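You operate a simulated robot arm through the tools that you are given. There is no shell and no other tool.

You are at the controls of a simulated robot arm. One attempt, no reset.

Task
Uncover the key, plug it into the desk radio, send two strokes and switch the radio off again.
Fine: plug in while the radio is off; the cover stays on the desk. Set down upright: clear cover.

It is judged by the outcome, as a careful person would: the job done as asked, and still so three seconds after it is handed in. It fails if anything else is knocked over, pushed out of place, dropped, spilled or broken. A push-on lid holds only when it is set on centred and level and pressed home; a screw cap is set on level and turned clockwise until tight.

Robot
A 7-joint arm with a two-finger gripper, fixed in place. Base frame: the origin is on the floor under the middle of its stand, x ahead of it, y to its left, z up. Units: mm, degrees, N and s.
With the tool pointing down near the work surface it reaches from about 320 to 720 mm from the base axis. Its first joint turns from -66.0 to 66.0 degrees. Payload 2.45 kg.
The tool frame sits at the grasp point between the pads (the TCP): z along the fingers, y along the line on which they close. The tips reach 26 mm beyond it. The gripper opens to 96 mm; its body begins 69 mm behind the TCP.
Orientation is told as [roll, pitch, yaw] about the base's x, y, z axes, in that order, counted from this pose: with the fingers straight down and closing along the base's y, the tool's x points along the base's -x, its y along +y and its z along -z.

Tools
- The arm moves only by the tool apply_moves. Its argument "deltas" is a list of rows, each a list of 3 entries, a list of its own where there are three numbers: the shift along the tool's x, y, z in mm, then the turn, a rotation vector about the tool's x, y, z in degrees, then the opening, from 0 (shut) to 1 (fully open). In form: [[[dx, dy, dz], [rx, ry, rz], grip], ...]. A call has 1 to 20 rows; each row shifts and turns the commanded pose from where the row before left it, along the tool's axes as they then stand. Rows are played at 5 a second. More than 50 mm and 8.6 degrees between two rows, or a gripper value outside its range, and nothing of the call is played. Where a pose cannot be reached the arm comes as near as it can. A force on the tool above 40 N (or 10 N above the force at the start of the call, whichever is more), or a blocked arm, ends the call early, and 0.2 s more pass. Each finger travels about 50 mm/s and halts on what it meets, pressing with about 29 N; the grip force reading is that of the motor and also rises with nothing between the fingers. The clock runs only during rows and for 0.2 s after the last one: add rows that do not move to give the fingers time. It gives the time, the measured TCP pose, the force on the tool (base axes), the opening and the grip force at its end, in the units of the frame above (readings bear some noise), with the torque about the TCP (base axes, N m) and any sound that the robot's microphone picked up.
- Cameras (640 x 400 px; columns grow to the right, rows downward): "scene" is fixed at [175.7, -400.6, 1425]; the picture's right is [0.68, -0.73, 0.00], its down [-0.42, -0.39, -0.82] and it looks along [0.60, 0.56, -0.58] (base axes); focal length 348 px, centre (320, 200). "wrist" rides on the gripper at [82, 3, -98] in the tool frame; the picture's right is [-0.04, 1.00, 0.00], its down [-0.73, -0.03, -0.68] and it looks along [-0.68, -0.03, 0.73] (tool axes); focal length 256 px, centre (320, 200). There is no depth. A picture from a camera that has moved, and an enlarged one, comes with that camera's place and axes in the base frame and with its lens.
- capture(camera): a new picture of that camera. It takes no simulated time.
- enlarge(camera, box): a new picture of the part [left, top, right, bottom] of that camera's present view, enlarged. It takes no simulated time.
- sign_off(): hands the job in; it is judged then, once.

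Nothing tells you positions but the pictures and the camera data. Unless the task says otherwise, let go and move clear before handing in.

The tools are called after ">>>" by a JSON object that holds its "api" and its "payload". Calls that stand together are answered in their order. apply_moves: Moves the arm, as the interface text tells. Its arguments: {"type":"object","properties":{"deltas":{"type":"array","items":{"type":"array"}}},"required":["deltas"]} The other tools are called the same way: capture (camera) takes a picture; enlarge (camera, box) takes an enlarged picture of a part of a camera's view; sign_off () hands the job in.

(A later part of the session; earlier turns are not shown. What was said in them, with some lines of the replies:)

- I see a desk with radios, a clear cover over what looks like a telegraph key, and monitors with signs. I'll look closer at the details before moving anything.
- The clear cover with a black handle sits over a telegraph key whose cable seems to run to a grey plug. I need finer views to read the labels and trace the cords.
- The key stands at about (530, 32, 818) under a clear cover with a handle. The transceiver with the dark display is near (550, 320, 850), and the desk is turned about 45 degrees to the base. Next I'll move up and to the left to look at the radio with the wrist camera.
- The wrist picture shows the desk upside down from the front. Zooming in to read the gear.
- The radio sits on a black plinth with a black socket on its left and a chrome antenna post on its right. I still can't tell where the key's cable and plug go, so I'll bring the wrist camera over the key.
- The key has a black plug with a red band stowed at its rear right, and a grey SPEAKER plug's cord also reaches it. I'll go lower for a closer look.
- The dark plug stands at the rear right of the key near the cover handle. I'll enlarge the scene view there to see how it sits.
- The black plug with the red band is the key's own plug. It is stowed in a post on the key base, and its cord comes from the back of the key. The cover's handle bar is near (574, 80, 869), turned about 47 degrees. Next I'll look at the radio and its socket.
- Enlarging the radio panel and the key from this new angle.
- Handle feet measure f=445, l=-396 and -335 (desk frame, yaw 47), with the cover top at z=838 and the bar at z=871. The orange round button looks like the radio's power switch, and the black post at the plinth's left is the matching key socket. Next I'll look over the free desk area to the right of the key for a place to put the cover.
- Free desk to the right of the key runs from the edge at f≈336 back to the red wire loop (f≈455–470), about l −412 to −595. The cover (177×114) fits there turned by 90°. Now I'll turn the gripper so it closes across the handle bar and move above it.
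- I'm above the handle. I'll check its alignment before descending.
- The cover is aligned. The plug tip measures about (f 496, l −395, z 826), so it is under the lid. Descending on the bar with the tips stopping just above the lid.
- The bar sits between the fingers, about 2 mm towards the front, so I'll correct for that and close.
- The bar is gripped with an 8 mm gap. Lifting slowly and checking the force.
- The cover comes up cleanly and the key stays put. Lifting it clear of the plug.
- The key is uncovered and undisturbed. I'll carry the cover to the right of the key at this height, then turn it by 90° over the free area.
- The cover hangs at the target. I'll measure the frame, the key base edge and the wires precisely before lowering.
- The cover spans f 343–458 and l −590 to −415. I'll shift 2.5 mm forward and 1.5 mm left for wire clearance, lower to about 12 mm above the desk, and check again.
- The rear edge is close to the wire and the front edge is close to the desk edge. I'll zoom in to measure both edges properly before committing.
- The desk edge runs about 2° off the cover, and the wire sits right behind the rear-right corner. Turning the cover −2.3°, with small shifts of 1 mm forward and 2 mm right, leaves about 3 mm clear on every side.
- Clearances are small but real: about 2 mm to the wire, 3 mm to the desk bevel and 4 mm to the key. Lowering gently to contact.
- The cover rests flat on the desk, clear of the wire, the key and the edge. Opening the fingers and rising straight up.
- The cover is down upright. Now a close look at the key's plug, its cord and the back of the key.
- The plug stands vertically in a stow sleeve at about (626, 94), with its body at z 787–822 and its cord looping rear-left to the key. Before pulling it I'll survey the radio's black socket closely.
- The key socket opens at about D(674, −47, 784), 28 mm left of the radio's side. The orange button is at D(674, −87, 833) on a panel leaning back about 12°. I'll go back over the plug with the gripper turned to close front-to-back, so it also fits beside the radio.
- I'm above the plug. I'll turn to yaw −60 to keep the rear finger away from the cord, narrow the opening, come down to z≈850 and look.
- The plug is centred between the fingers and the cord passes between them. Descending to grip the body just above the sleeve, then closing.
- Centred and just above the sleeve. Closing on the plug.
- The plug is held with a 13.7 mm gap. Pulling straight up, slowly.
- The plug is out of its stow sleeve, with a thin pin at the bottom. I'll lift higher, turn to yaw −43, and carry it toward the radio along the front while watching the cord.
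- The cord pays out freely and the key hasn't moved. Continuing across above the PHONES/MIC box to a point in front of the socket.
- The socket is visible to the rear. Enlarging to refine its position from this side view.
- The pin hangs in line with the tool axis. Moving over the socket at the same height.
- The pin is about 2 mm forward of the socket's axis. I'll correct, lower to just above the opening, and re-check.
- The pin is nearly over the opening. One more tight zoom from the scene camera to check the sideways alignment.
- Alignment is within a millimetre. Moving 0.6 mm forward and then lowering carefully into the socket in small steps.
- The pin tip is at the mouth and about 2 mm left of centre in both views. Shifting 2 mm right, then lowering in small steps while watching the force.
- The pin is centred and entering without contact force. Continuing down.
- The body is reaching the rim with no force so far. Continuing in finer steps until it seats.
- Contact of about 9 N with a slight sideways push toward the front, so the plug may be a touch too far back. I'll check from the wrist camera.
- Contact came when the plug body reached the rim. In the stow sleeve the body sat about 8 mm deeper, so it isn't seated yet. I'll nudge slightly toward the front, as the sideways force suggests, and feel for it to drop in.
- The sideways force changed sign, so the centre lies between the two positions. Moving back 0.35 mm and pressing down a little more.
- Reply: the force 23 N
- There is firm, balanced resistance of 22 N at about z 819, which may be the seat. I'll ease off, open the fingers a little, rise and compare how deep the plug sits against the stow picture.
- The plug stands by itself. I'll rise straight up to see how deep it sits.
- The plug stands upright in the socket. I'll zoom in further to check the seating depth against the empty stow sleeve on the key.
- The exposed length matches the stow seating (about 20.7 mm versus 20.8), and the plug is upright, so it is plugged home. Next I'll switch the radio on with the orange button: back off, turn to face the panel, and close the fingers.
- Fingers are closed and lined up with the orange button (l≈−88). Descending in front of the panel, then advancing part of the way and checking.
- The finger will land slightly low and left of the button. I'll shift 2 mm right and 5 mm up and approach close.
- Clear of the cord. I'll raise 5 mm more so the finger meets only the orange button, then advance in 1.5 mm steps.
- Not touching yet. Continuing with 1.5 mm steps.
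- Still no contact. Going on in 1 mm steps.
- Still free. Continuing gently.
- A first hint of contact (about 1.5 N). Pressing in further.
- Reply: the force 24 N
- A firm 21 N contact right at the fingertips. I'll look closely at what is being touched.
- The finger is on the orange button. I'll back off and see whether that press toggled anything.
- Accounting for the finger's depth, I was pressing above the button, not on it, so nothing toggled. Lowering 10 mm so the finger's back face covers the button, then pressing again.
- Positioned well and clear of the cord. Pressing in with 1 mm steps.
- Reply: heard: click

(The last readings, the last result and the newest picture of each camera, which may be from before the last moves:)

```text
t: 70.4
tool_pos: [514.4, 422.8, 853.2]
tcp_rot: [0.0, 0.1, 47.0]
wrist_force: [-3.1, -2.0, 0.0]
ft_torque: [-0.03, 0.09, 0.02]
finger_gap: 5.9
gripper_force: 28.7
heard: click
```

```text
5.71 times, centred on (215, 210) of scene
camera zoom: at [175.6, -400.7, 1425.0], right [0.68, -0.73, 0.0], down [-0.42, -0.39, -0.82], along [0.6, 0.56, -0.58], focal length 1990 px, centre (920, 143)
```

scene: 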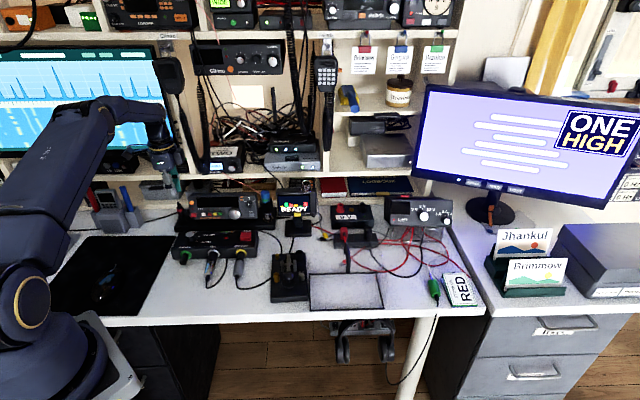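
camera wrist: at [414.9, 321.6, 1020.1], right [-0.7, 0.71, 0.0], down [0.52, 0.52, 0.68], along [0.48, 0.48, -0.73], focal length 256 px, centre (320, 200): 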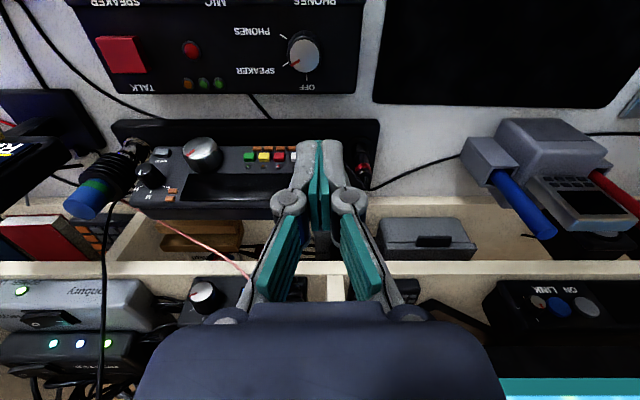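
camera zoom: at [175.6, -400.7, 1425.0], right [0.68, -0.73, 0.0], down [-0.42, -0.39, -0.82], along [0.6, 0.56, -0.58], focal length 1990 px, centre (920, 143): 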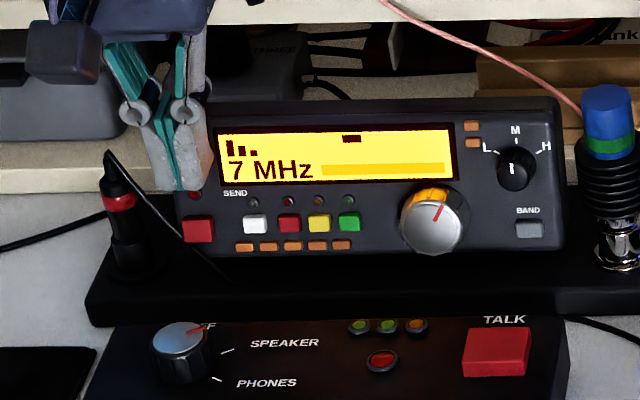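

Click: the radio is on and shows "7 MHz". Backing off straight.

>>> {"api": "apply_moves", "payload": {"deltas": [[[3, 0, 0], [0, 0, 0], 0], [[8, 0, 0], [0, 0, 0], 0], [[15, 0, 0], [0, 0, 0], 0], [[25, 0, -10], [0, 0, 0], 0], [[10, 0, -30], [0, 0, 0], 0], [[0, 0, -30], [0, 0, 0], 0], [[0, 0, 0], [0, 0, 0], 0]]}}

>>> {"api": "enlarge", "payload": {"camera": "scene", "box": [165, 175, 265, 245]}}

>>> {"api": "capture", "payload": {"camera": "scene"}}

```text
t: 72.0
tool_pos: [472.3, 377.7, 923.7]
tcp_rot: [-0.1, 0.0, 46.9]
wrist_force: [-0.8, 0.0, 0.0]
ft_torque: [-0.02, 0.01, 0.01]
finger_gap: 0.1
gripper_force: 28.4
```

```text
5.71 times, centred on (215, 210) of scene
camera zoom: at [175.7, -400.7, 1425.0], right [0.68, -0.73, 0.0], down [-0.42, -0.39, -0.82], along [0.6, 0.56, -0.58], focal length 1990 px, centre (920, 143)
```

zoom: 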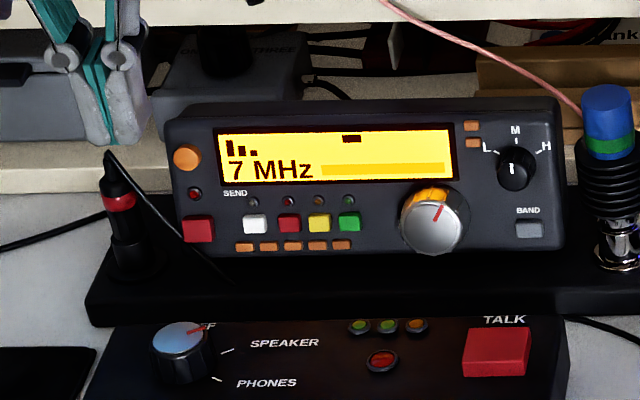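

```text
taken
```

scene: 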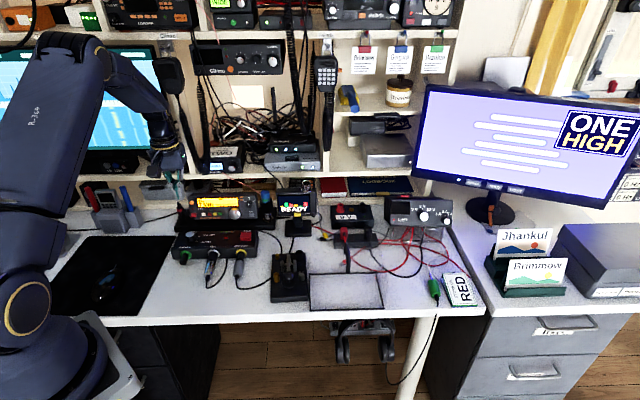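

The radio stays on. Next I'll move above the key knob with fingers closed and measure its height.

>>> {"api": "apply_moves", "payload": {"deltas": [[[26.5, -34.9, 0], [0, 0, 0], 0], [[26.5, -34.9, 0], [0, 0, 0], 0], [[26.5, -34.9, 0], [0, 0, 0], 0], [[26.5, -34.9, 0], [0, 0, 0], 0], [[26.5, -34.9, 0], [0, 0, 0], 0], [[26.5, -34.9, 0], [0, 0, 0], 0], [[26.5, -34.9, 0], [0, 0, 0], 0], [[26.5, -34.9, 0], [0, 0, 0], 0], [[0, 0, 0], [0, 0, 0], 0]]}}

>>> {"api": "capture", "payload": {"camera": "wrist"}}

>>> {"api": "enlarge", "payload": {"camera": "wrist", "box": [250, 60, 400, 170]}}

>>> {"api": "enlarge", "payload": {"camera": "scene", "box": [255, 220, 325, 310]}}

```text
t: 74.0
tool_pos: [531.9, 31.5, 923.2]
tcp_rot: [-0.1, 0.0, 47.0]
wrist_force: [-0.3, -0.2, 0.4]
ft_torque: [0.01, -0.05, 0.02]
finger_gap: 0.0
gripper_force: 28.7
```

```text
taken
camera wrist: at [474.7, -23.9, 1021.2], right [-0.7, 0.71, 0.0], down [0.52, 0.52, 0.68], along [0.48, 0.48, -0.73], focal length 256 px, centre (320, 200)
```

wrist: 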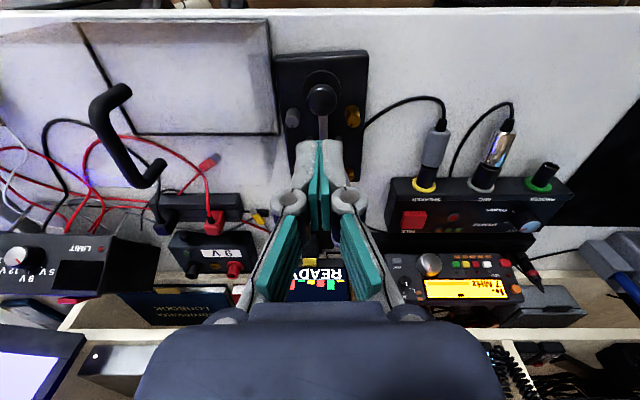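

```text
3.64 times, centred on (325, 115) of wrist
camera zoom: at [474.7, -23.9, 1021.2], right [-0.7, 0.71, 0.0], down [0.52, 0.52, 0.68], along [0.48, 0.48, -0.73], focal length 931 px, centre (302, 509)
```

zoom: 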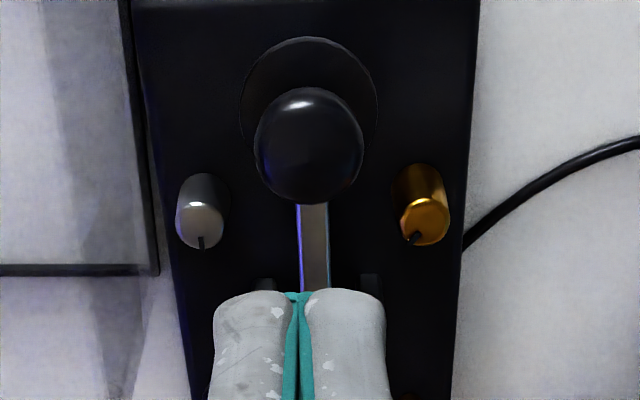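

```text
4.44 times, centred on (290, 265) of scene
camera zoom: at [175.6, -400.7, 1425.0], right [0.68, -0.73, 0.0], down [-0.42, -0.39, -0.82], along [0.6, 0.56, -0.58], focal length 1548 px, centre (453, -89)
```

zoom: 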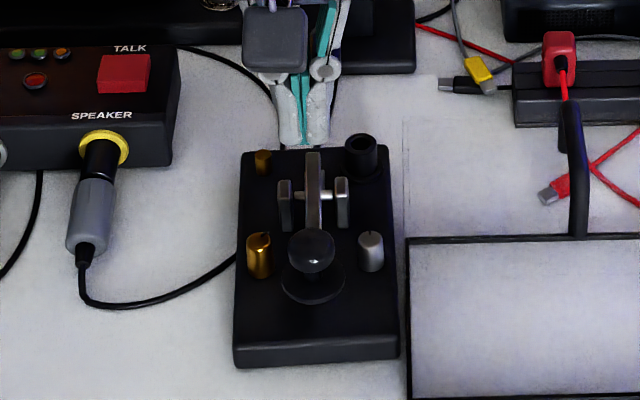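

The knob is centred near D(389, −366) with its top around z 820. I'll centre over it and descend to just above.

>>> {"api": "apply_moves", "payload": {"deltas": [[[-3, 1, 20], [0, 0, 0], 0], [[0, 0, 25], [0, 0, 0], 0], [[0, 0, 20], [0, 0, 0], 0], [[0, 0, 0], [0, 0, 0], 0]]}}

>>> {"api": "enlarge", "payload": {"camera": "scene", "box": [265, 235, 325, 285]}}

>>> {"api": "enlarge", "payload": {"camera": "wrist", "box": [250, 60, 400, 200]}}

```text
t: 75.0
tool_pos: [535.1, 35.1, 857.1]
tcp_rot: [0.0, 0.0, 46.9]
wrist_force: [0.0, 0.3, -0.6]
ft_torque: [0.02, 0.01, -0.01]
finger_gap: 0.0
gripper_force: 28.5
```

```text
8.00 times, centred on (295, 260) of scene
camera zoom: at [175.7, -400.6, 1425.0], right [0.68, -0.73, 0.0], down [-0.42, -0.39, -0.82], along [0.6, 0.56, -0.58], focal length 2787 px, centre (520, -280)
```

zoom: 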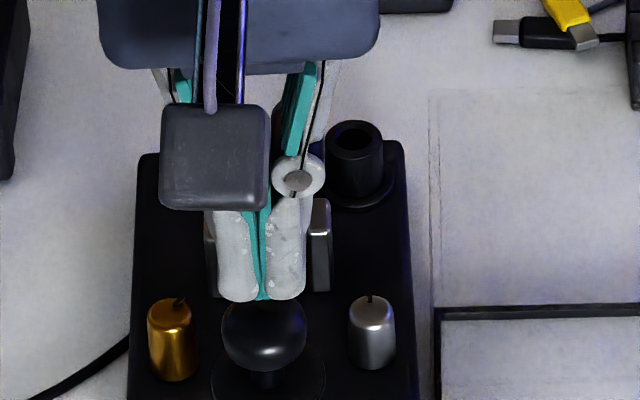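

```text
2.86 times, centred on (325, 130) of wrist
camera zoom: at [476.6, -20.6, 956.0], right [-0.7, 0.71, 0.0], down [0.52, 0.52, 0.68], along [0.48, 0.48, -0.73], focal length 731 px, centre (306, 400)
```

zoom: 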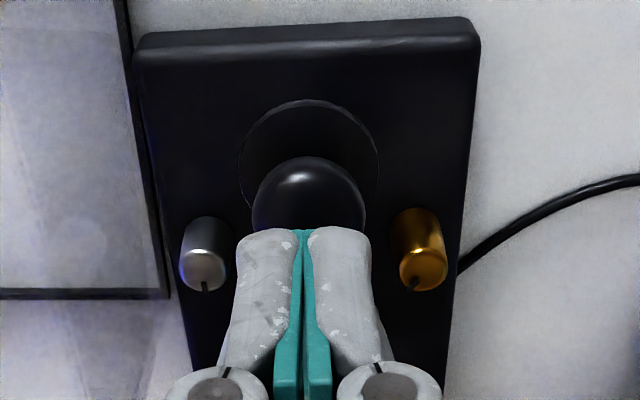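

Well centred. Descending in small steps toward first contact.

>>> {"api": "apply_moves", "payload": {"deltas": [[[0, 1, 2], [0, 0, 0], 0], [[0, 0, 2], [0, 0, 0], 0], [[0, 0, 0], [0, 0, 0], 0]]}}

```text
t: 75.8
tool_pos: [534.5, 35.9, 853.1]
tcp_rot: [0.0, 0.0, 47.0]
wrist_force: [-0.1, 0.9, 0.8]
ft_torque: [0.03, 0.01, 0.0]
finger_gap: 0.0
gripper_force: 28.4
```

No contact yet. Three more millimetres.

>>> {"api": "apply_moves", "payload": {"deltas": [[[0, 0, 1], [0, 0, 0], 0], [[0, 0, 1], [0, 0, 0], 0], [[0, 0, 1], [0, 0, 0], 0], [[0, 0, 0], [0, 0, 0], 0]]}}

```text
t: 76.8
tool_pos: [533.7, 36.1, 851.3]
tcp_rot: [0.0, -0.1, 47.0]
wrist_force: [-0.8, 0.1, 0.6]
ft_torque: [0.01, 0.01, 0.0]
finger_gap: 0.2
gripper_force: 28.5
```

>>> {"api": "apply_moves", "payload": {"deltas": [[[0, 0, 1], [0, 0, 0], 0], [[0, 0, 1], [0, 0, 0], 0], [[0, 0, 1], [0, 0, 0], 0], [[0, 0, 0], [0, 0, 0], 0]]}}

>>> {"api": "enlarge", "payload": {"camera": "scene", "box": [265, 235, 325, 285]}}

```text
t: 77.8
tool_pos: [534.0, 36.3, 847.1]
tcp_rot: [0.0, 0.0, 47.0]
wrist_force: [0.3, 1.0, 0.4]
ft_torque: [-0.05, 0.01, 0.01]
finger_gap: 0.2
gripper_force: 29.1
```

```text
8.00 times, centred on (295, 260) of scene
camera zoom: at [175.7, -400.6, 1425.0], right [0.68, -0.73, 0.0], down [-0.42, -0.39, -0.82], along [0.6, 0.56, -0.58], focal length 2787 px, centre (520, -280)
```

zoom: 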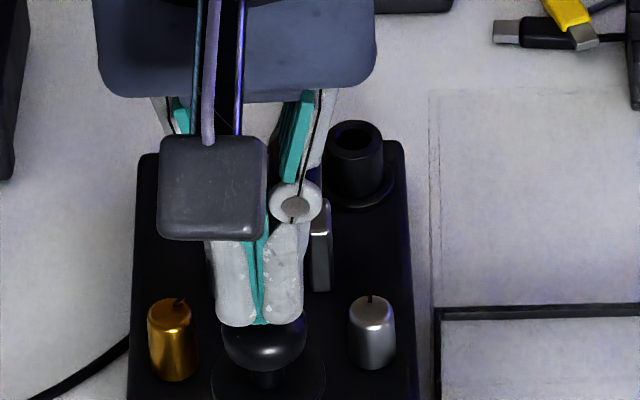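

Closing in on the knob. Continuing in 1 mm steps.

>>> {"api": "apply_moves", "payload": {"deltas": [[[0, 0, 1], [0, 0, 0], 0], [[0, 0, 1], [0, 0, 0], 0], [[0, 0, 0], [0, 0, 0], 0]]}}

```text
t: 78.6
tool_pos: [533.9, 36.2, 845.2]
tcp_rot: [0.0, 0.0, 47.0]
wrist_force: [-0.2, -1.4, 0.6]
ft_torque: [-0.02, 0.01, 0.01]
finger_gap: 0.2
gripper_force: 28.5
```

>>> {"api": "apply_moves", "payload": {"deltas": [[[0, 0, 1], [0, 0, 0], 0], [[0, 0, 1], [0, 0, 0], 0], [[0, 0, 0], [0, 0, 0], 0]]}}

```text
t: 79.4
tool_pos: [534.3, 37.1, 843.3]
tcp_rot: [-0.1, 0.0, 46.9]
wrist_force: [0.4, 0.6, -0.2]
ft_torque: [0.01, 0.01, 0.01]
finger_gap: 0.2
gripper_force: 28.8
```

Still free. I'll check the picture before going further.

>>> {"api": "enlarge", "payload": {"camera": "scene", "box": [278, 258, 314, 288]}}

>>> {"api": "enlarge", "payload": {"camera": "wrist", "box": [270, 90, 370, 180]}}

```text
13.33 times, centred on (296, 273) of scene
camera zoom: at [175.7, -400.6, 1425.0], right [0.68, -0.73, 0.0], down [-0.42, -0.39, -0.82], along [0.6, 0.56, -0.58], focal length 4644 px, centre (640, -773)
```

zoom: 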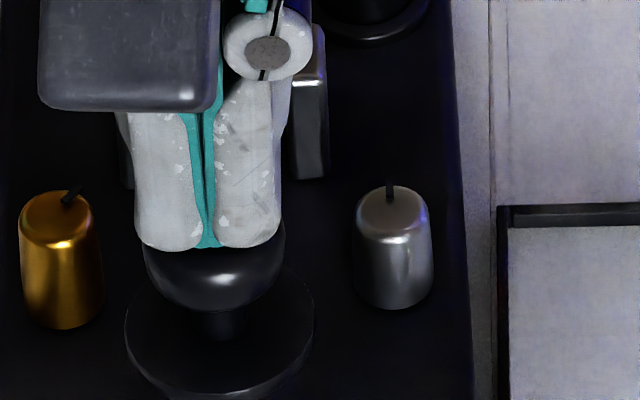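

```text
4.44 times, centred on (320, 135) of wrist
camera zoom: at [476.1, -19.6, 942.2], right [-0.7, 0.71, 0.0], down [0.52, 0.52, 0.68], along [0.48, 0.48, -0.73], focal length 1138 px, centre (320, 489)
```

zoom: 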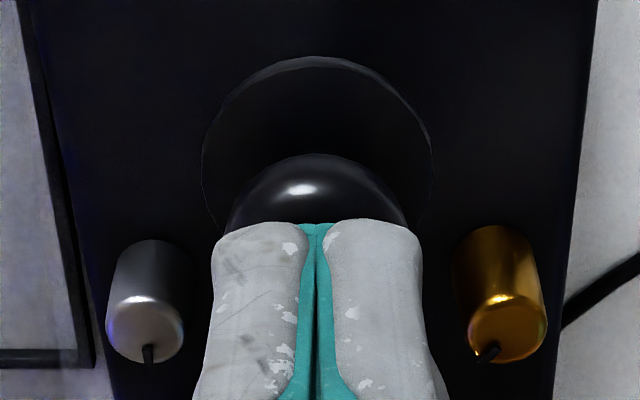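

Just above the knob. Continuing down 1 mm at a time.

>>> {"api": "apply_moves", "payload": {"deltas": [[[0, 0, 1], [0, 0, 0], 0], [[0, 0, 1], [0, 0, 0], 0], [[0, 0, 0], [0, 0, 0], 0]]}}

```text
t: 80.2
tool_pos: [532.6, 36.9, 841.2]
tcp_rot: [-0.1, -0.1, 46.9]
wrist_force: [-1.9, -1.6, 3.6]
ft_torque: [-0.02, 0.04, -0.01]
finger_gap: 6.1
gripper_force: 28.3
```

First contact (3.6 N). Pressing on to complete the stroke.

>>> {"api": "apply_moves", "payload": {"deltas": [[[0, 0, 1], [0, 0, 0], 0], [[0, 0, 0], [0, 0, 0], 0]]}}

>>> {"api": "enlarge", "payload": {"camera": "scene", "box": [278, 258, 314, 288]}}

>>> {"api": "enlarge", "payload": {"camera": "scene", "box": [165, 175, 265, 245]}}

```text
t: 80.8
tool_pos: [533.6, 37.9, 840.8]
tcp_rot: [0.0, 0.1, 47.0]
wrist_force: [-1.8, -1.8, 3.6]
ft_torque: [-0.04, 0.05, -0.02]
finger_gap: 5.9
gripper_force: 28.9
heard: click
```

```text
13.33 times, centred on (296, 273) of scene
camera zoom: at [175.6, -400.7, 1425.0], right [0.68, -0.73, 0.0], down [-0.42, -0.39, -0.82], along [0.6, 0.56, -0.58], focal length 4644 px, centre (640, -773)
```

zoom: 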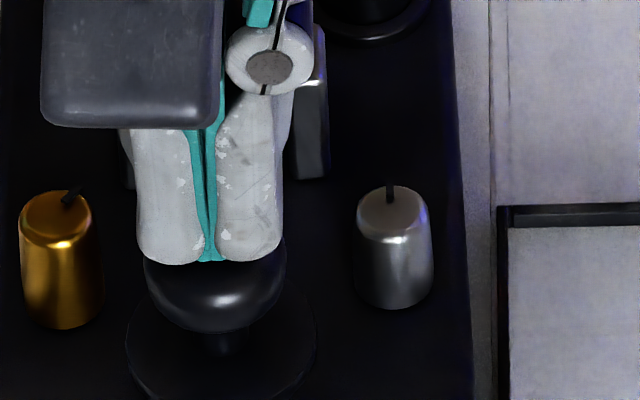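

```text
5.71 times, centred on (215, 210) of scene
camera zoom: at [175.6, -400.7, 1425.0], right [0.68, -0.73, 0.0], down [-0.42, -0.39, -0.82], along [0.6, 0.56, -0.58], focal length 1990 px, centre (920, 143)
```

zoom: 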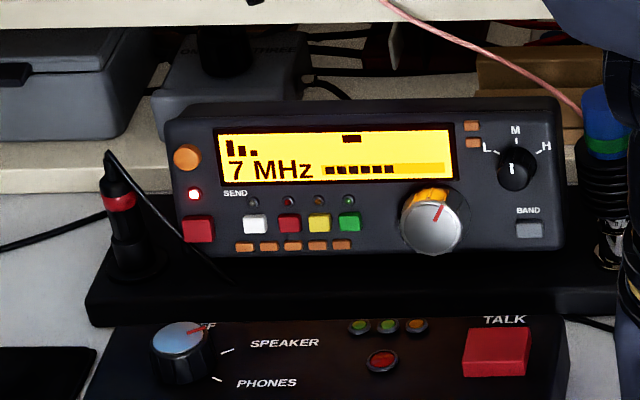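

The stroke works: a click, the SEND LED lit and the meter showing. Releasing the key now.

>>> {"api": "apply_moves", "payload": {"deltas": [[[0, 0, -3], [0, 0, 0], 0], [[0, 0, -5], [0, 0, 0], 0], [[0, 0, 0], [0, 0, 0], 0]]}}

>>> {"api": "enlarge", "payload": {"camera": "scene", "box": [165, 175, 265, 245]}}

>>> {"api": "enlarge", "payload": {"camera": "scene", "box": [278, 258, 314, 288]}}

```text
t: 81.6
tool_pos: [533.6, 35.7, 849.9]
tcp_rot: [0.0, 0.1, 47.0]
wrist_force: [-0.4, -0.4, 0.7]
ft_torque: [0.02, -0.03, 0.04]
finger_gap: 0.0
gripper_force: 28.4
```

```text
5.71 times, centred on (215, 210) of scene
camera zoom: at [175.7, -400.6, 1425.0], right [0.68, -0.73, 0.0], down [-0.42, -0.39, -0.82], along [0.6, 0.56, -0.58], focal length 1990 px, centre (920, 143)
```

zoom: 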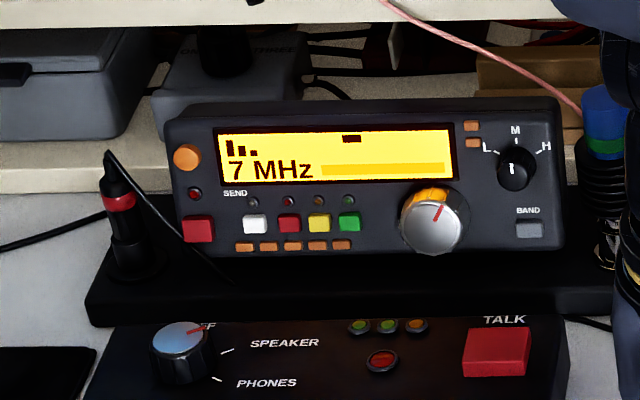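

```text
13.33 times, centred on (296, 273) of scene
camera zoom: at [175.7, -400.6, 1425.0], right [0.68, -0.73, 0.0], down [-0.42, -0.39, -0.82], along [0.6, 0.56, -0.58], focal length 4644 px, centre (640, -773)
```

zoom: 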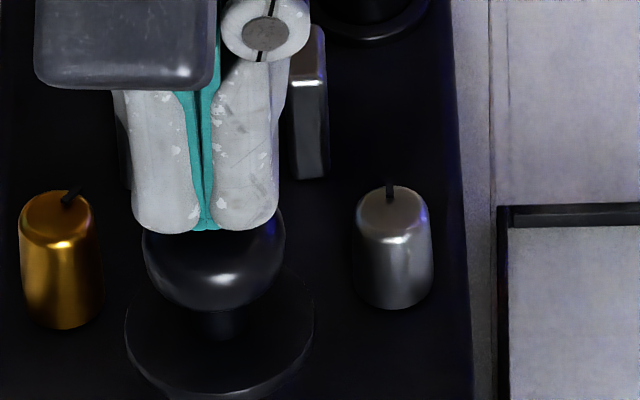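

The key has sprung back and SEND is off, so that is one stroke. Second stroke to the same depth.

>>> {"api": "apply_moves", "payload": {"deltas": [[[0, 0, 4], [0, 0, 0], 0], [[0, 0, 3], [0, 0, 0], 0], [[0, 0, 1.2], [0, 0, 0], 0], [[0, 0, 0], [0, 0, 0], 0]]}}

>>> {"api": "enlarge", "payload": {"camera": "scene", "box": [165, 175, 265, 245]}}

```text
t: 82.6
tool_pos: [533.6, 35.6, 839.5]
tcp_rot: [0.1, -0.1, 46.9]
wrist_force: [-1.8, -2.1, 5.0]
ft_torque: [-0.05, -0.01, 0.02]
finger_gap: 5.9
gripper_force: 28.7
heard: click
```

```text
5.71 times, centred on (215, 210) of scene
camera zoom: at [175.6, -400.7, 1425.0], right [0.68, -0.73, 0.0], down [-0.42, -0.39, -0.82], along [0.6, 0.56, -0.58], focal length 1990 px, centre (920, 143)
```

zoom: 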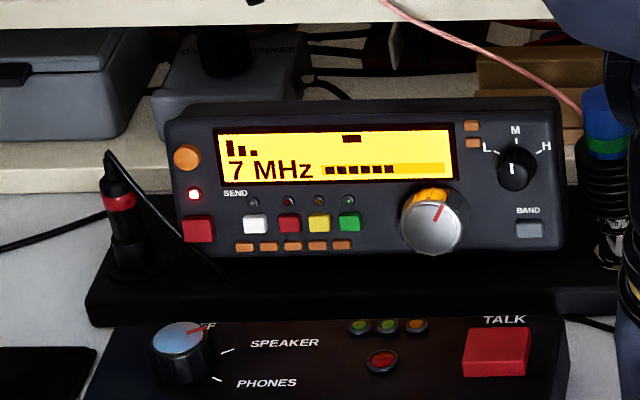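

The second stroke registered with a click and SEND lit. Releasing and rising clear of the key.

>>> {"api": "apply_moves", "payload": {"deltas": [[[0, 0, -4], [0, 0, 0], 0], [[0, 0, -6], [0, 0, 0], 0], [[0, 0, -20], [0, 0, 0], 0], [[0, 0, -30], [0, 0, 0], 0], [[0, 0, -22], [0, 0, 0], 0], [[0, 0, 0], [0, 0, 0], 0]]}}

>>> {"api": "capture", "payload": {"camera": "scene"}}

>>> {"api": "enlarge", "payload": {"camera": "scene", "box": [165, 175, 325, 310]}}

```text
t: 84.0
tool_pos: [535.1, 37.2, 922.5]
tcp_rot: [0.0, 0.0, 47.0]
wrist_force: [-0.1, 0.2, -0.3]
ft_torque: [0.03, 0.02, -0.02]
finger_gap: 0.0
gripper_force: 28.4
```

```text
taken
```

scene: 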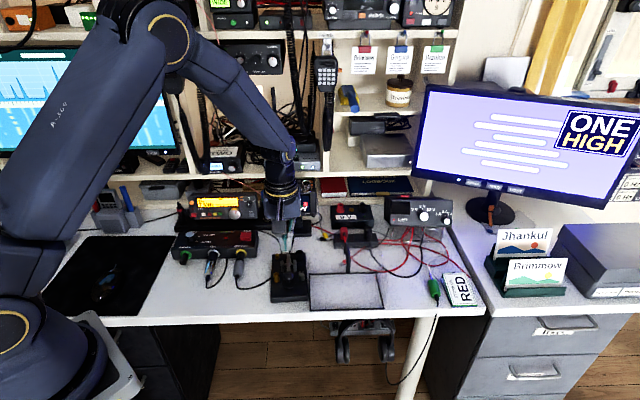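

```text
2.96 times, centred on (245, 242) of scene
camera zoom: at [175.7, -400.6, 1425.0], right [0.68, -0.73, 0.0], down [-0.42, -0.39, -0.82], along [0.6, 0.56, -0.58], focal length 1032 px, centre (542, 74)
```

zoom: 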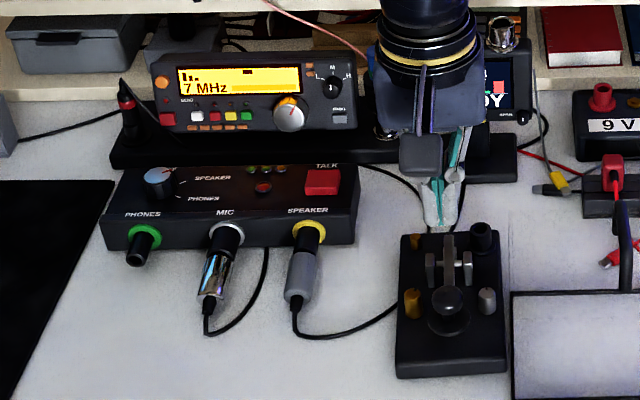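

Both strokes are sent and the key is released. Going back to the radio to switch it off the same way.

>>> {"api": "apply_moves", "payload": {"deltas": [[[-26, 34.7, 0], [0, 0, 0], 0], [[-26, 34.7, 0], [0, 0, 0], 0], [[-26, 34.7, 0], [0, 0, 0], 0], [[-26, 34.7, 0], [0, 0, 0], 0], [[-26, 34.7, 0], [0, 0, 0], 0], [[-26, 34.7, 0], [0, 0, 0], 0], [[-26, 34.7, 0], [0, 0, 0], 0], [[-26, 34.7, 0], [0, 0, 0], 0], [[0, 0, 0], [0, 0, 0], 0]]}}

>>> {"api": "apply_moves", "payload": {"deltas": [[[0, 0, 25], [0, 0, 0], 0], [[0, 0, 25], [0, 0, 0], 0], [[0, 0, 19.5], [0, 0, 0], 0], [[-15, 0, 0], [0, 0, 0], 0], [[-15, 0, 0], [0, 0, 0], 0], [[-10, 0, 0], [0, 0, 0], 0], [[-5, 0, 0], [0, 0, 0], 0], [[0, 0, 0], [0, 0, 0], 0]]}}

>>> {"api": "enlarge", "payload": {"camera": "scene", "box": [175, 185, 235, 225]}}

>>> {"api": "enlarge", "payload": {"camera": "wrist", "box": [280, 110, 370, 190]}}

```text
t: 86.0
tool_pos: [472.4, 378.0, 922.2]
tcp_rot: [0.0, 0.0, 47.0]
wrist_force: [0.3, -0.6, -0.2]
ft_torque: [0.01, -0.01, 0.03]
finger_gap: 0.0
gripper_force: 28.4
```

```text
t: 87.8
tool_pos: [503.5, 410.4, 853.1]
tcp_rot: [0.0, 0.0, 47.0]
wrist_force: [0.4, 0.4, -0.6]
ft_torque: [-0.01, -0.01, 0.01]
finger_gap: 0.0
gripper_force: 28.4
```

```text
10.00 times, centred on (205, 205) of scene
camera zoom: at [175.7, -400.6, 1425.0], right [0.68, -0.73, 0.0], down [-0.42, -0.39, -0.82], along [0.6, 0.56, -0.58], focal length 3483 px, centre (1470, 150)
```

zoom: 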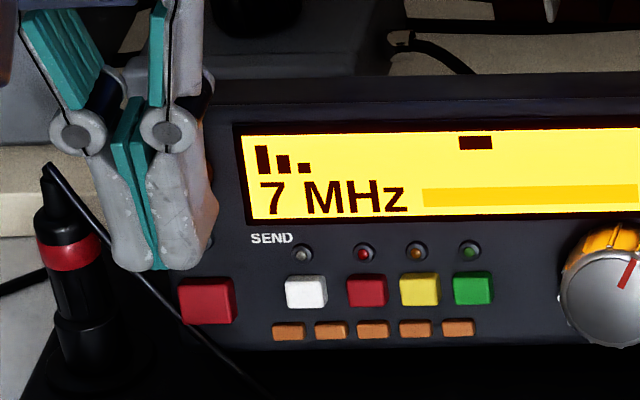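

```text
5.00 times, centred on (325, 150) of wrist
camera zoom: at [445.2, 354.7, 951.1], right [-0.7, 0.71, 0.0], down [0.52, 0.52, 0.68], along [0.48, 0.48, -0.73], focal length 1280 px, centre (295, 450)
```

zoom: 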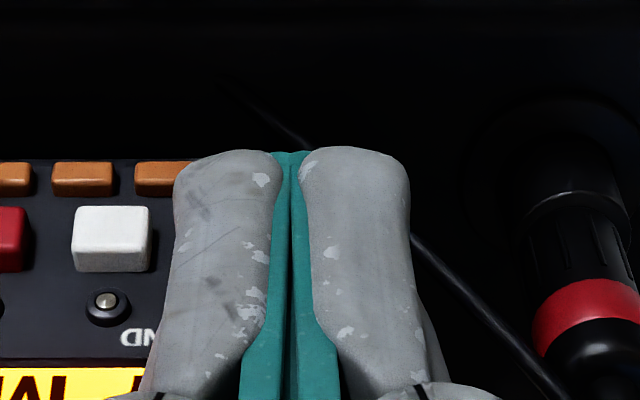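

Same line as before. Advancing to the button and pressing.

>>> {"api": "apply_moves", "payload": {"deltas": [[[-5, 0, 0], [0, 0, 0], 0], [[-5, 0, 0], [0, 0, 0], 0], [[-3, 0, 0], [0, 0, 0], 0], [[0, 0, 0], [0, 0, 0], 0]]}}

>>> {"api": "apply_moves", "payload": {"deltas": [[[-1, 0, 0], [0, 0, 0], 0], [[-1, 0, 0], [0, 0, 0], 0], [[-1, 0, 0], [0, 0, 0], 0], [[0, 0, 0], [0, 0, 0], 0]]}}

>>> {"api": "enlarge", "payload": {"camera": "scene", "box": [165, 175, 265, 245]}}

```text
t: 88.8
tool_pos: [512.8, 419.8, 853.2]
tcp_rot: [0.0, 0.0, 47.1]
wrist_force: [0.0, 0.4, 0.3]
ft_torque: [0.01, 0.02, -0.02]
finger_gap: 0.0
gripper_force: 28.3
```

```text
t: 89.8
tool_pos: [514.0, 420.9, 853.3]
tcp_rot: [0.0, -0.2, 47.0]
wrist_force: [-0.7, -0.4, -0.1]
ft_torque: [-0.02, 0.03, 0.01]
finger_gap: 6.0
gripper_force: 28.4
heard: click
```

```text
5.71 times, centred on (215, 210) of scene
camera zoom: at [175.6, -400.7, 1425.0], right [0.68, -0.73, 0.0], down [-0.42, -0.39, -0.82], along [0.6, 0.56, -0.58], focal length 1990 px, centre (920, 143)
```

zoom: 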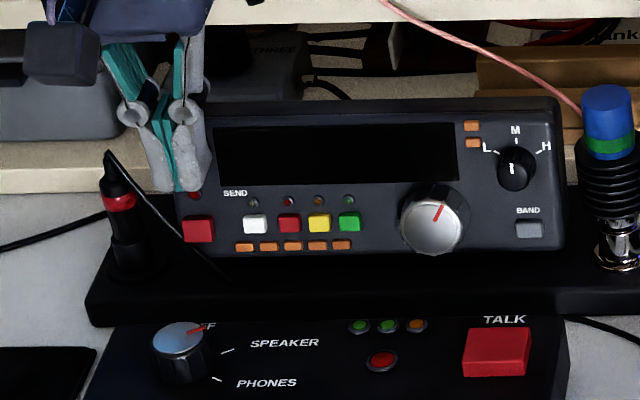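

Click: the display is dark and the radio is off. Backing away straight and rising clear.

>>> {"api": "apply_moves", "payload": {"deltas": [[[3, 0, 0], [0, 0, 0], 0], [[8, 0, 0], [0, 0, 0], 0], [[15, 0, 0], [0, 0, 0], 0], [[25, 0, -10], [0, 0, 0], 0], [[15, 0, -30], [0, 0, 0], 0], [[15, 0, -40], [0, 0, 0], 0], [[30, 0, -30], [0, 0, 0], 0], [[30, 0, -30], [0, 0, 0], 0.3], [[0, 0, 0], [0, 0, 0], 0.3], [[0, 0, 0], [0, 0, 0], 0.3]]}}

>>> {"api": "capture", "payload": {"camera": "scene"}}

>>> {"api": "enlarge", "payload": {"camera": "scene", "box": [155, 175, 275, 265]}}

>>> {"api": "enlarge", "payload": {"camera": "scene", "box": [240, 215, 460, 325]}}

```text
t: 92.0
tool_pos: [417.2, 318.5, 992.7]
tcp_rot: [-0.1, 0.0, 47.0]
wrist_force: [-0.7, 0.8, -1.2]
ft_torque: [0.0, -0.01, -0.04]
finger_gap: 28.8
gripper_force: 0.1
```

```text
taken
```

scene: 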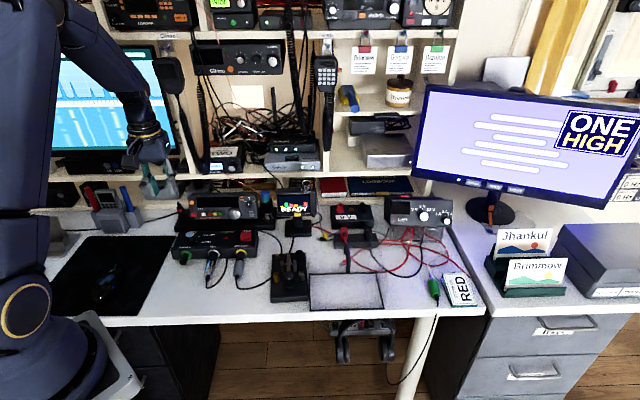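

```text
4.44 times, centred on (215, 220) of scene
camera zoom: at [175.7, -400.7, 1425.0], right [0.68, -0.73, 0.0], down [-0.42, -0.39, -0.82], along [0.6, 0.56, -0.58], focal length 1548 px, centre (787, 111)
```

zoom: 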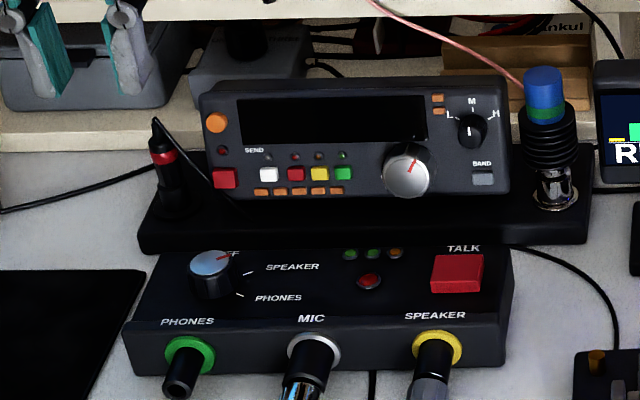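

```text
2.91 times, centred on (350, 270) of scene
camera zoom: at [175.7, -400.7, 1425.0], right [0.68, -0.73, 0.0], down [-0.42, -0.39, -0.82], along [0.6, 0.56, -0.58], focal length 1013 px, centre (233, -4)
```

zoom: 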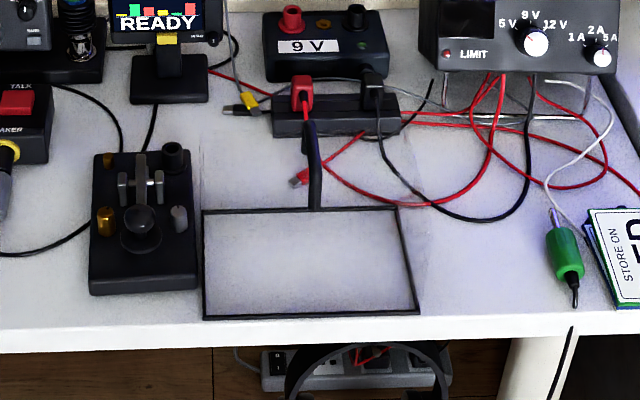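

The radio is off and the plug is seated. The key is uncovered and hasn't moved, and the clear cover stands upright on the desk. A short wait to confirm everything is stable before handing in.

>>> {"api": "apply_moves", "payload": {"deltas": [[[0, 0, 0], [0, 0, 0], 0.3], [[0, 0, 0], [0, 0, 0], 0.3], [[0, 0, 0], [0, 0, 0], 0.3], [[0, 0, 0], [0, 0, 0], 0.3], [[0, 0, 0], [0, 0, 0], 0.3]]}}

>>> {"api": "enlarge", "payload": {"camera": "scene", "box": [155, 175, 455, 325]}}

```text
t: 93.2
tool_pos: [418.2, 319.6, 992.8]
tcp_rot: [0.0, 0.1, 47.1]
wrist_force: [-0.8, -0.3, -0.5]
ft_torque: [-0.04, 0.0, 0.04]
finger_gap: 28.7
gripper_force: 0.1
```

```text
2.13 times, centred on (305, 250) of scene
camera zoom: at [175.7, -400.6, 1425.0], right [0.68, -0.73, 0.0], down [-0.42, -0.39, -0.82], along [0.6, 0.56, -0.58], focal length 743 px, centre (352, 93)
```

zoom: 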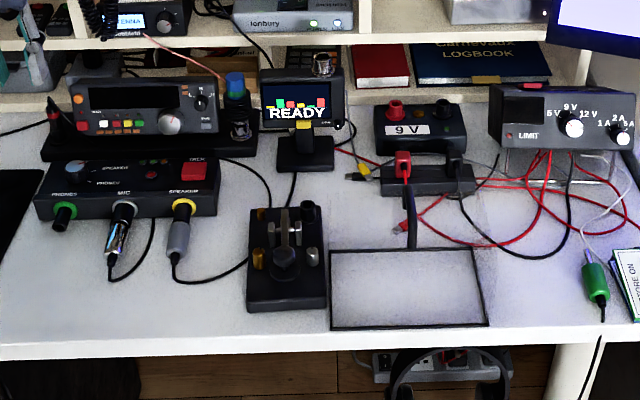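

Everything is stable: the plug is in the radio, two strokes were sent, the radio is off, and the cover is upright on the desk with the arm clear. Handing in.

>>> {"api": "sign_off", "payload": {}}

```text
The job is handed in.
```

The job is done and handed in. The key is uncovered and plugged into the desk radio, two strokes were sent, and the radio is off again.

- **Cover:** The clear cover stands upright on the desk to the right of the key. It sits close to its neighbours, only a few millimetres from the key, the red wire and the desk edge. It was not touching any of them when I last looked.
- **Plug:** I plugged the key in while the radio was off. The plug stands upright, about as deep as it sat in its holder on the key.
- **Strokes:** I switched the radio on with the orange button. Each key press gave a click and lit the SEND light, and I saw the light go out after the first.
- **Extra contact:** My first try at the orange button pressed above it with about 21 N. Nothing switched, and I saw no damage or movement afterwards.

I saw nothing else knocked over or moved, and the arm is clear of the desk.
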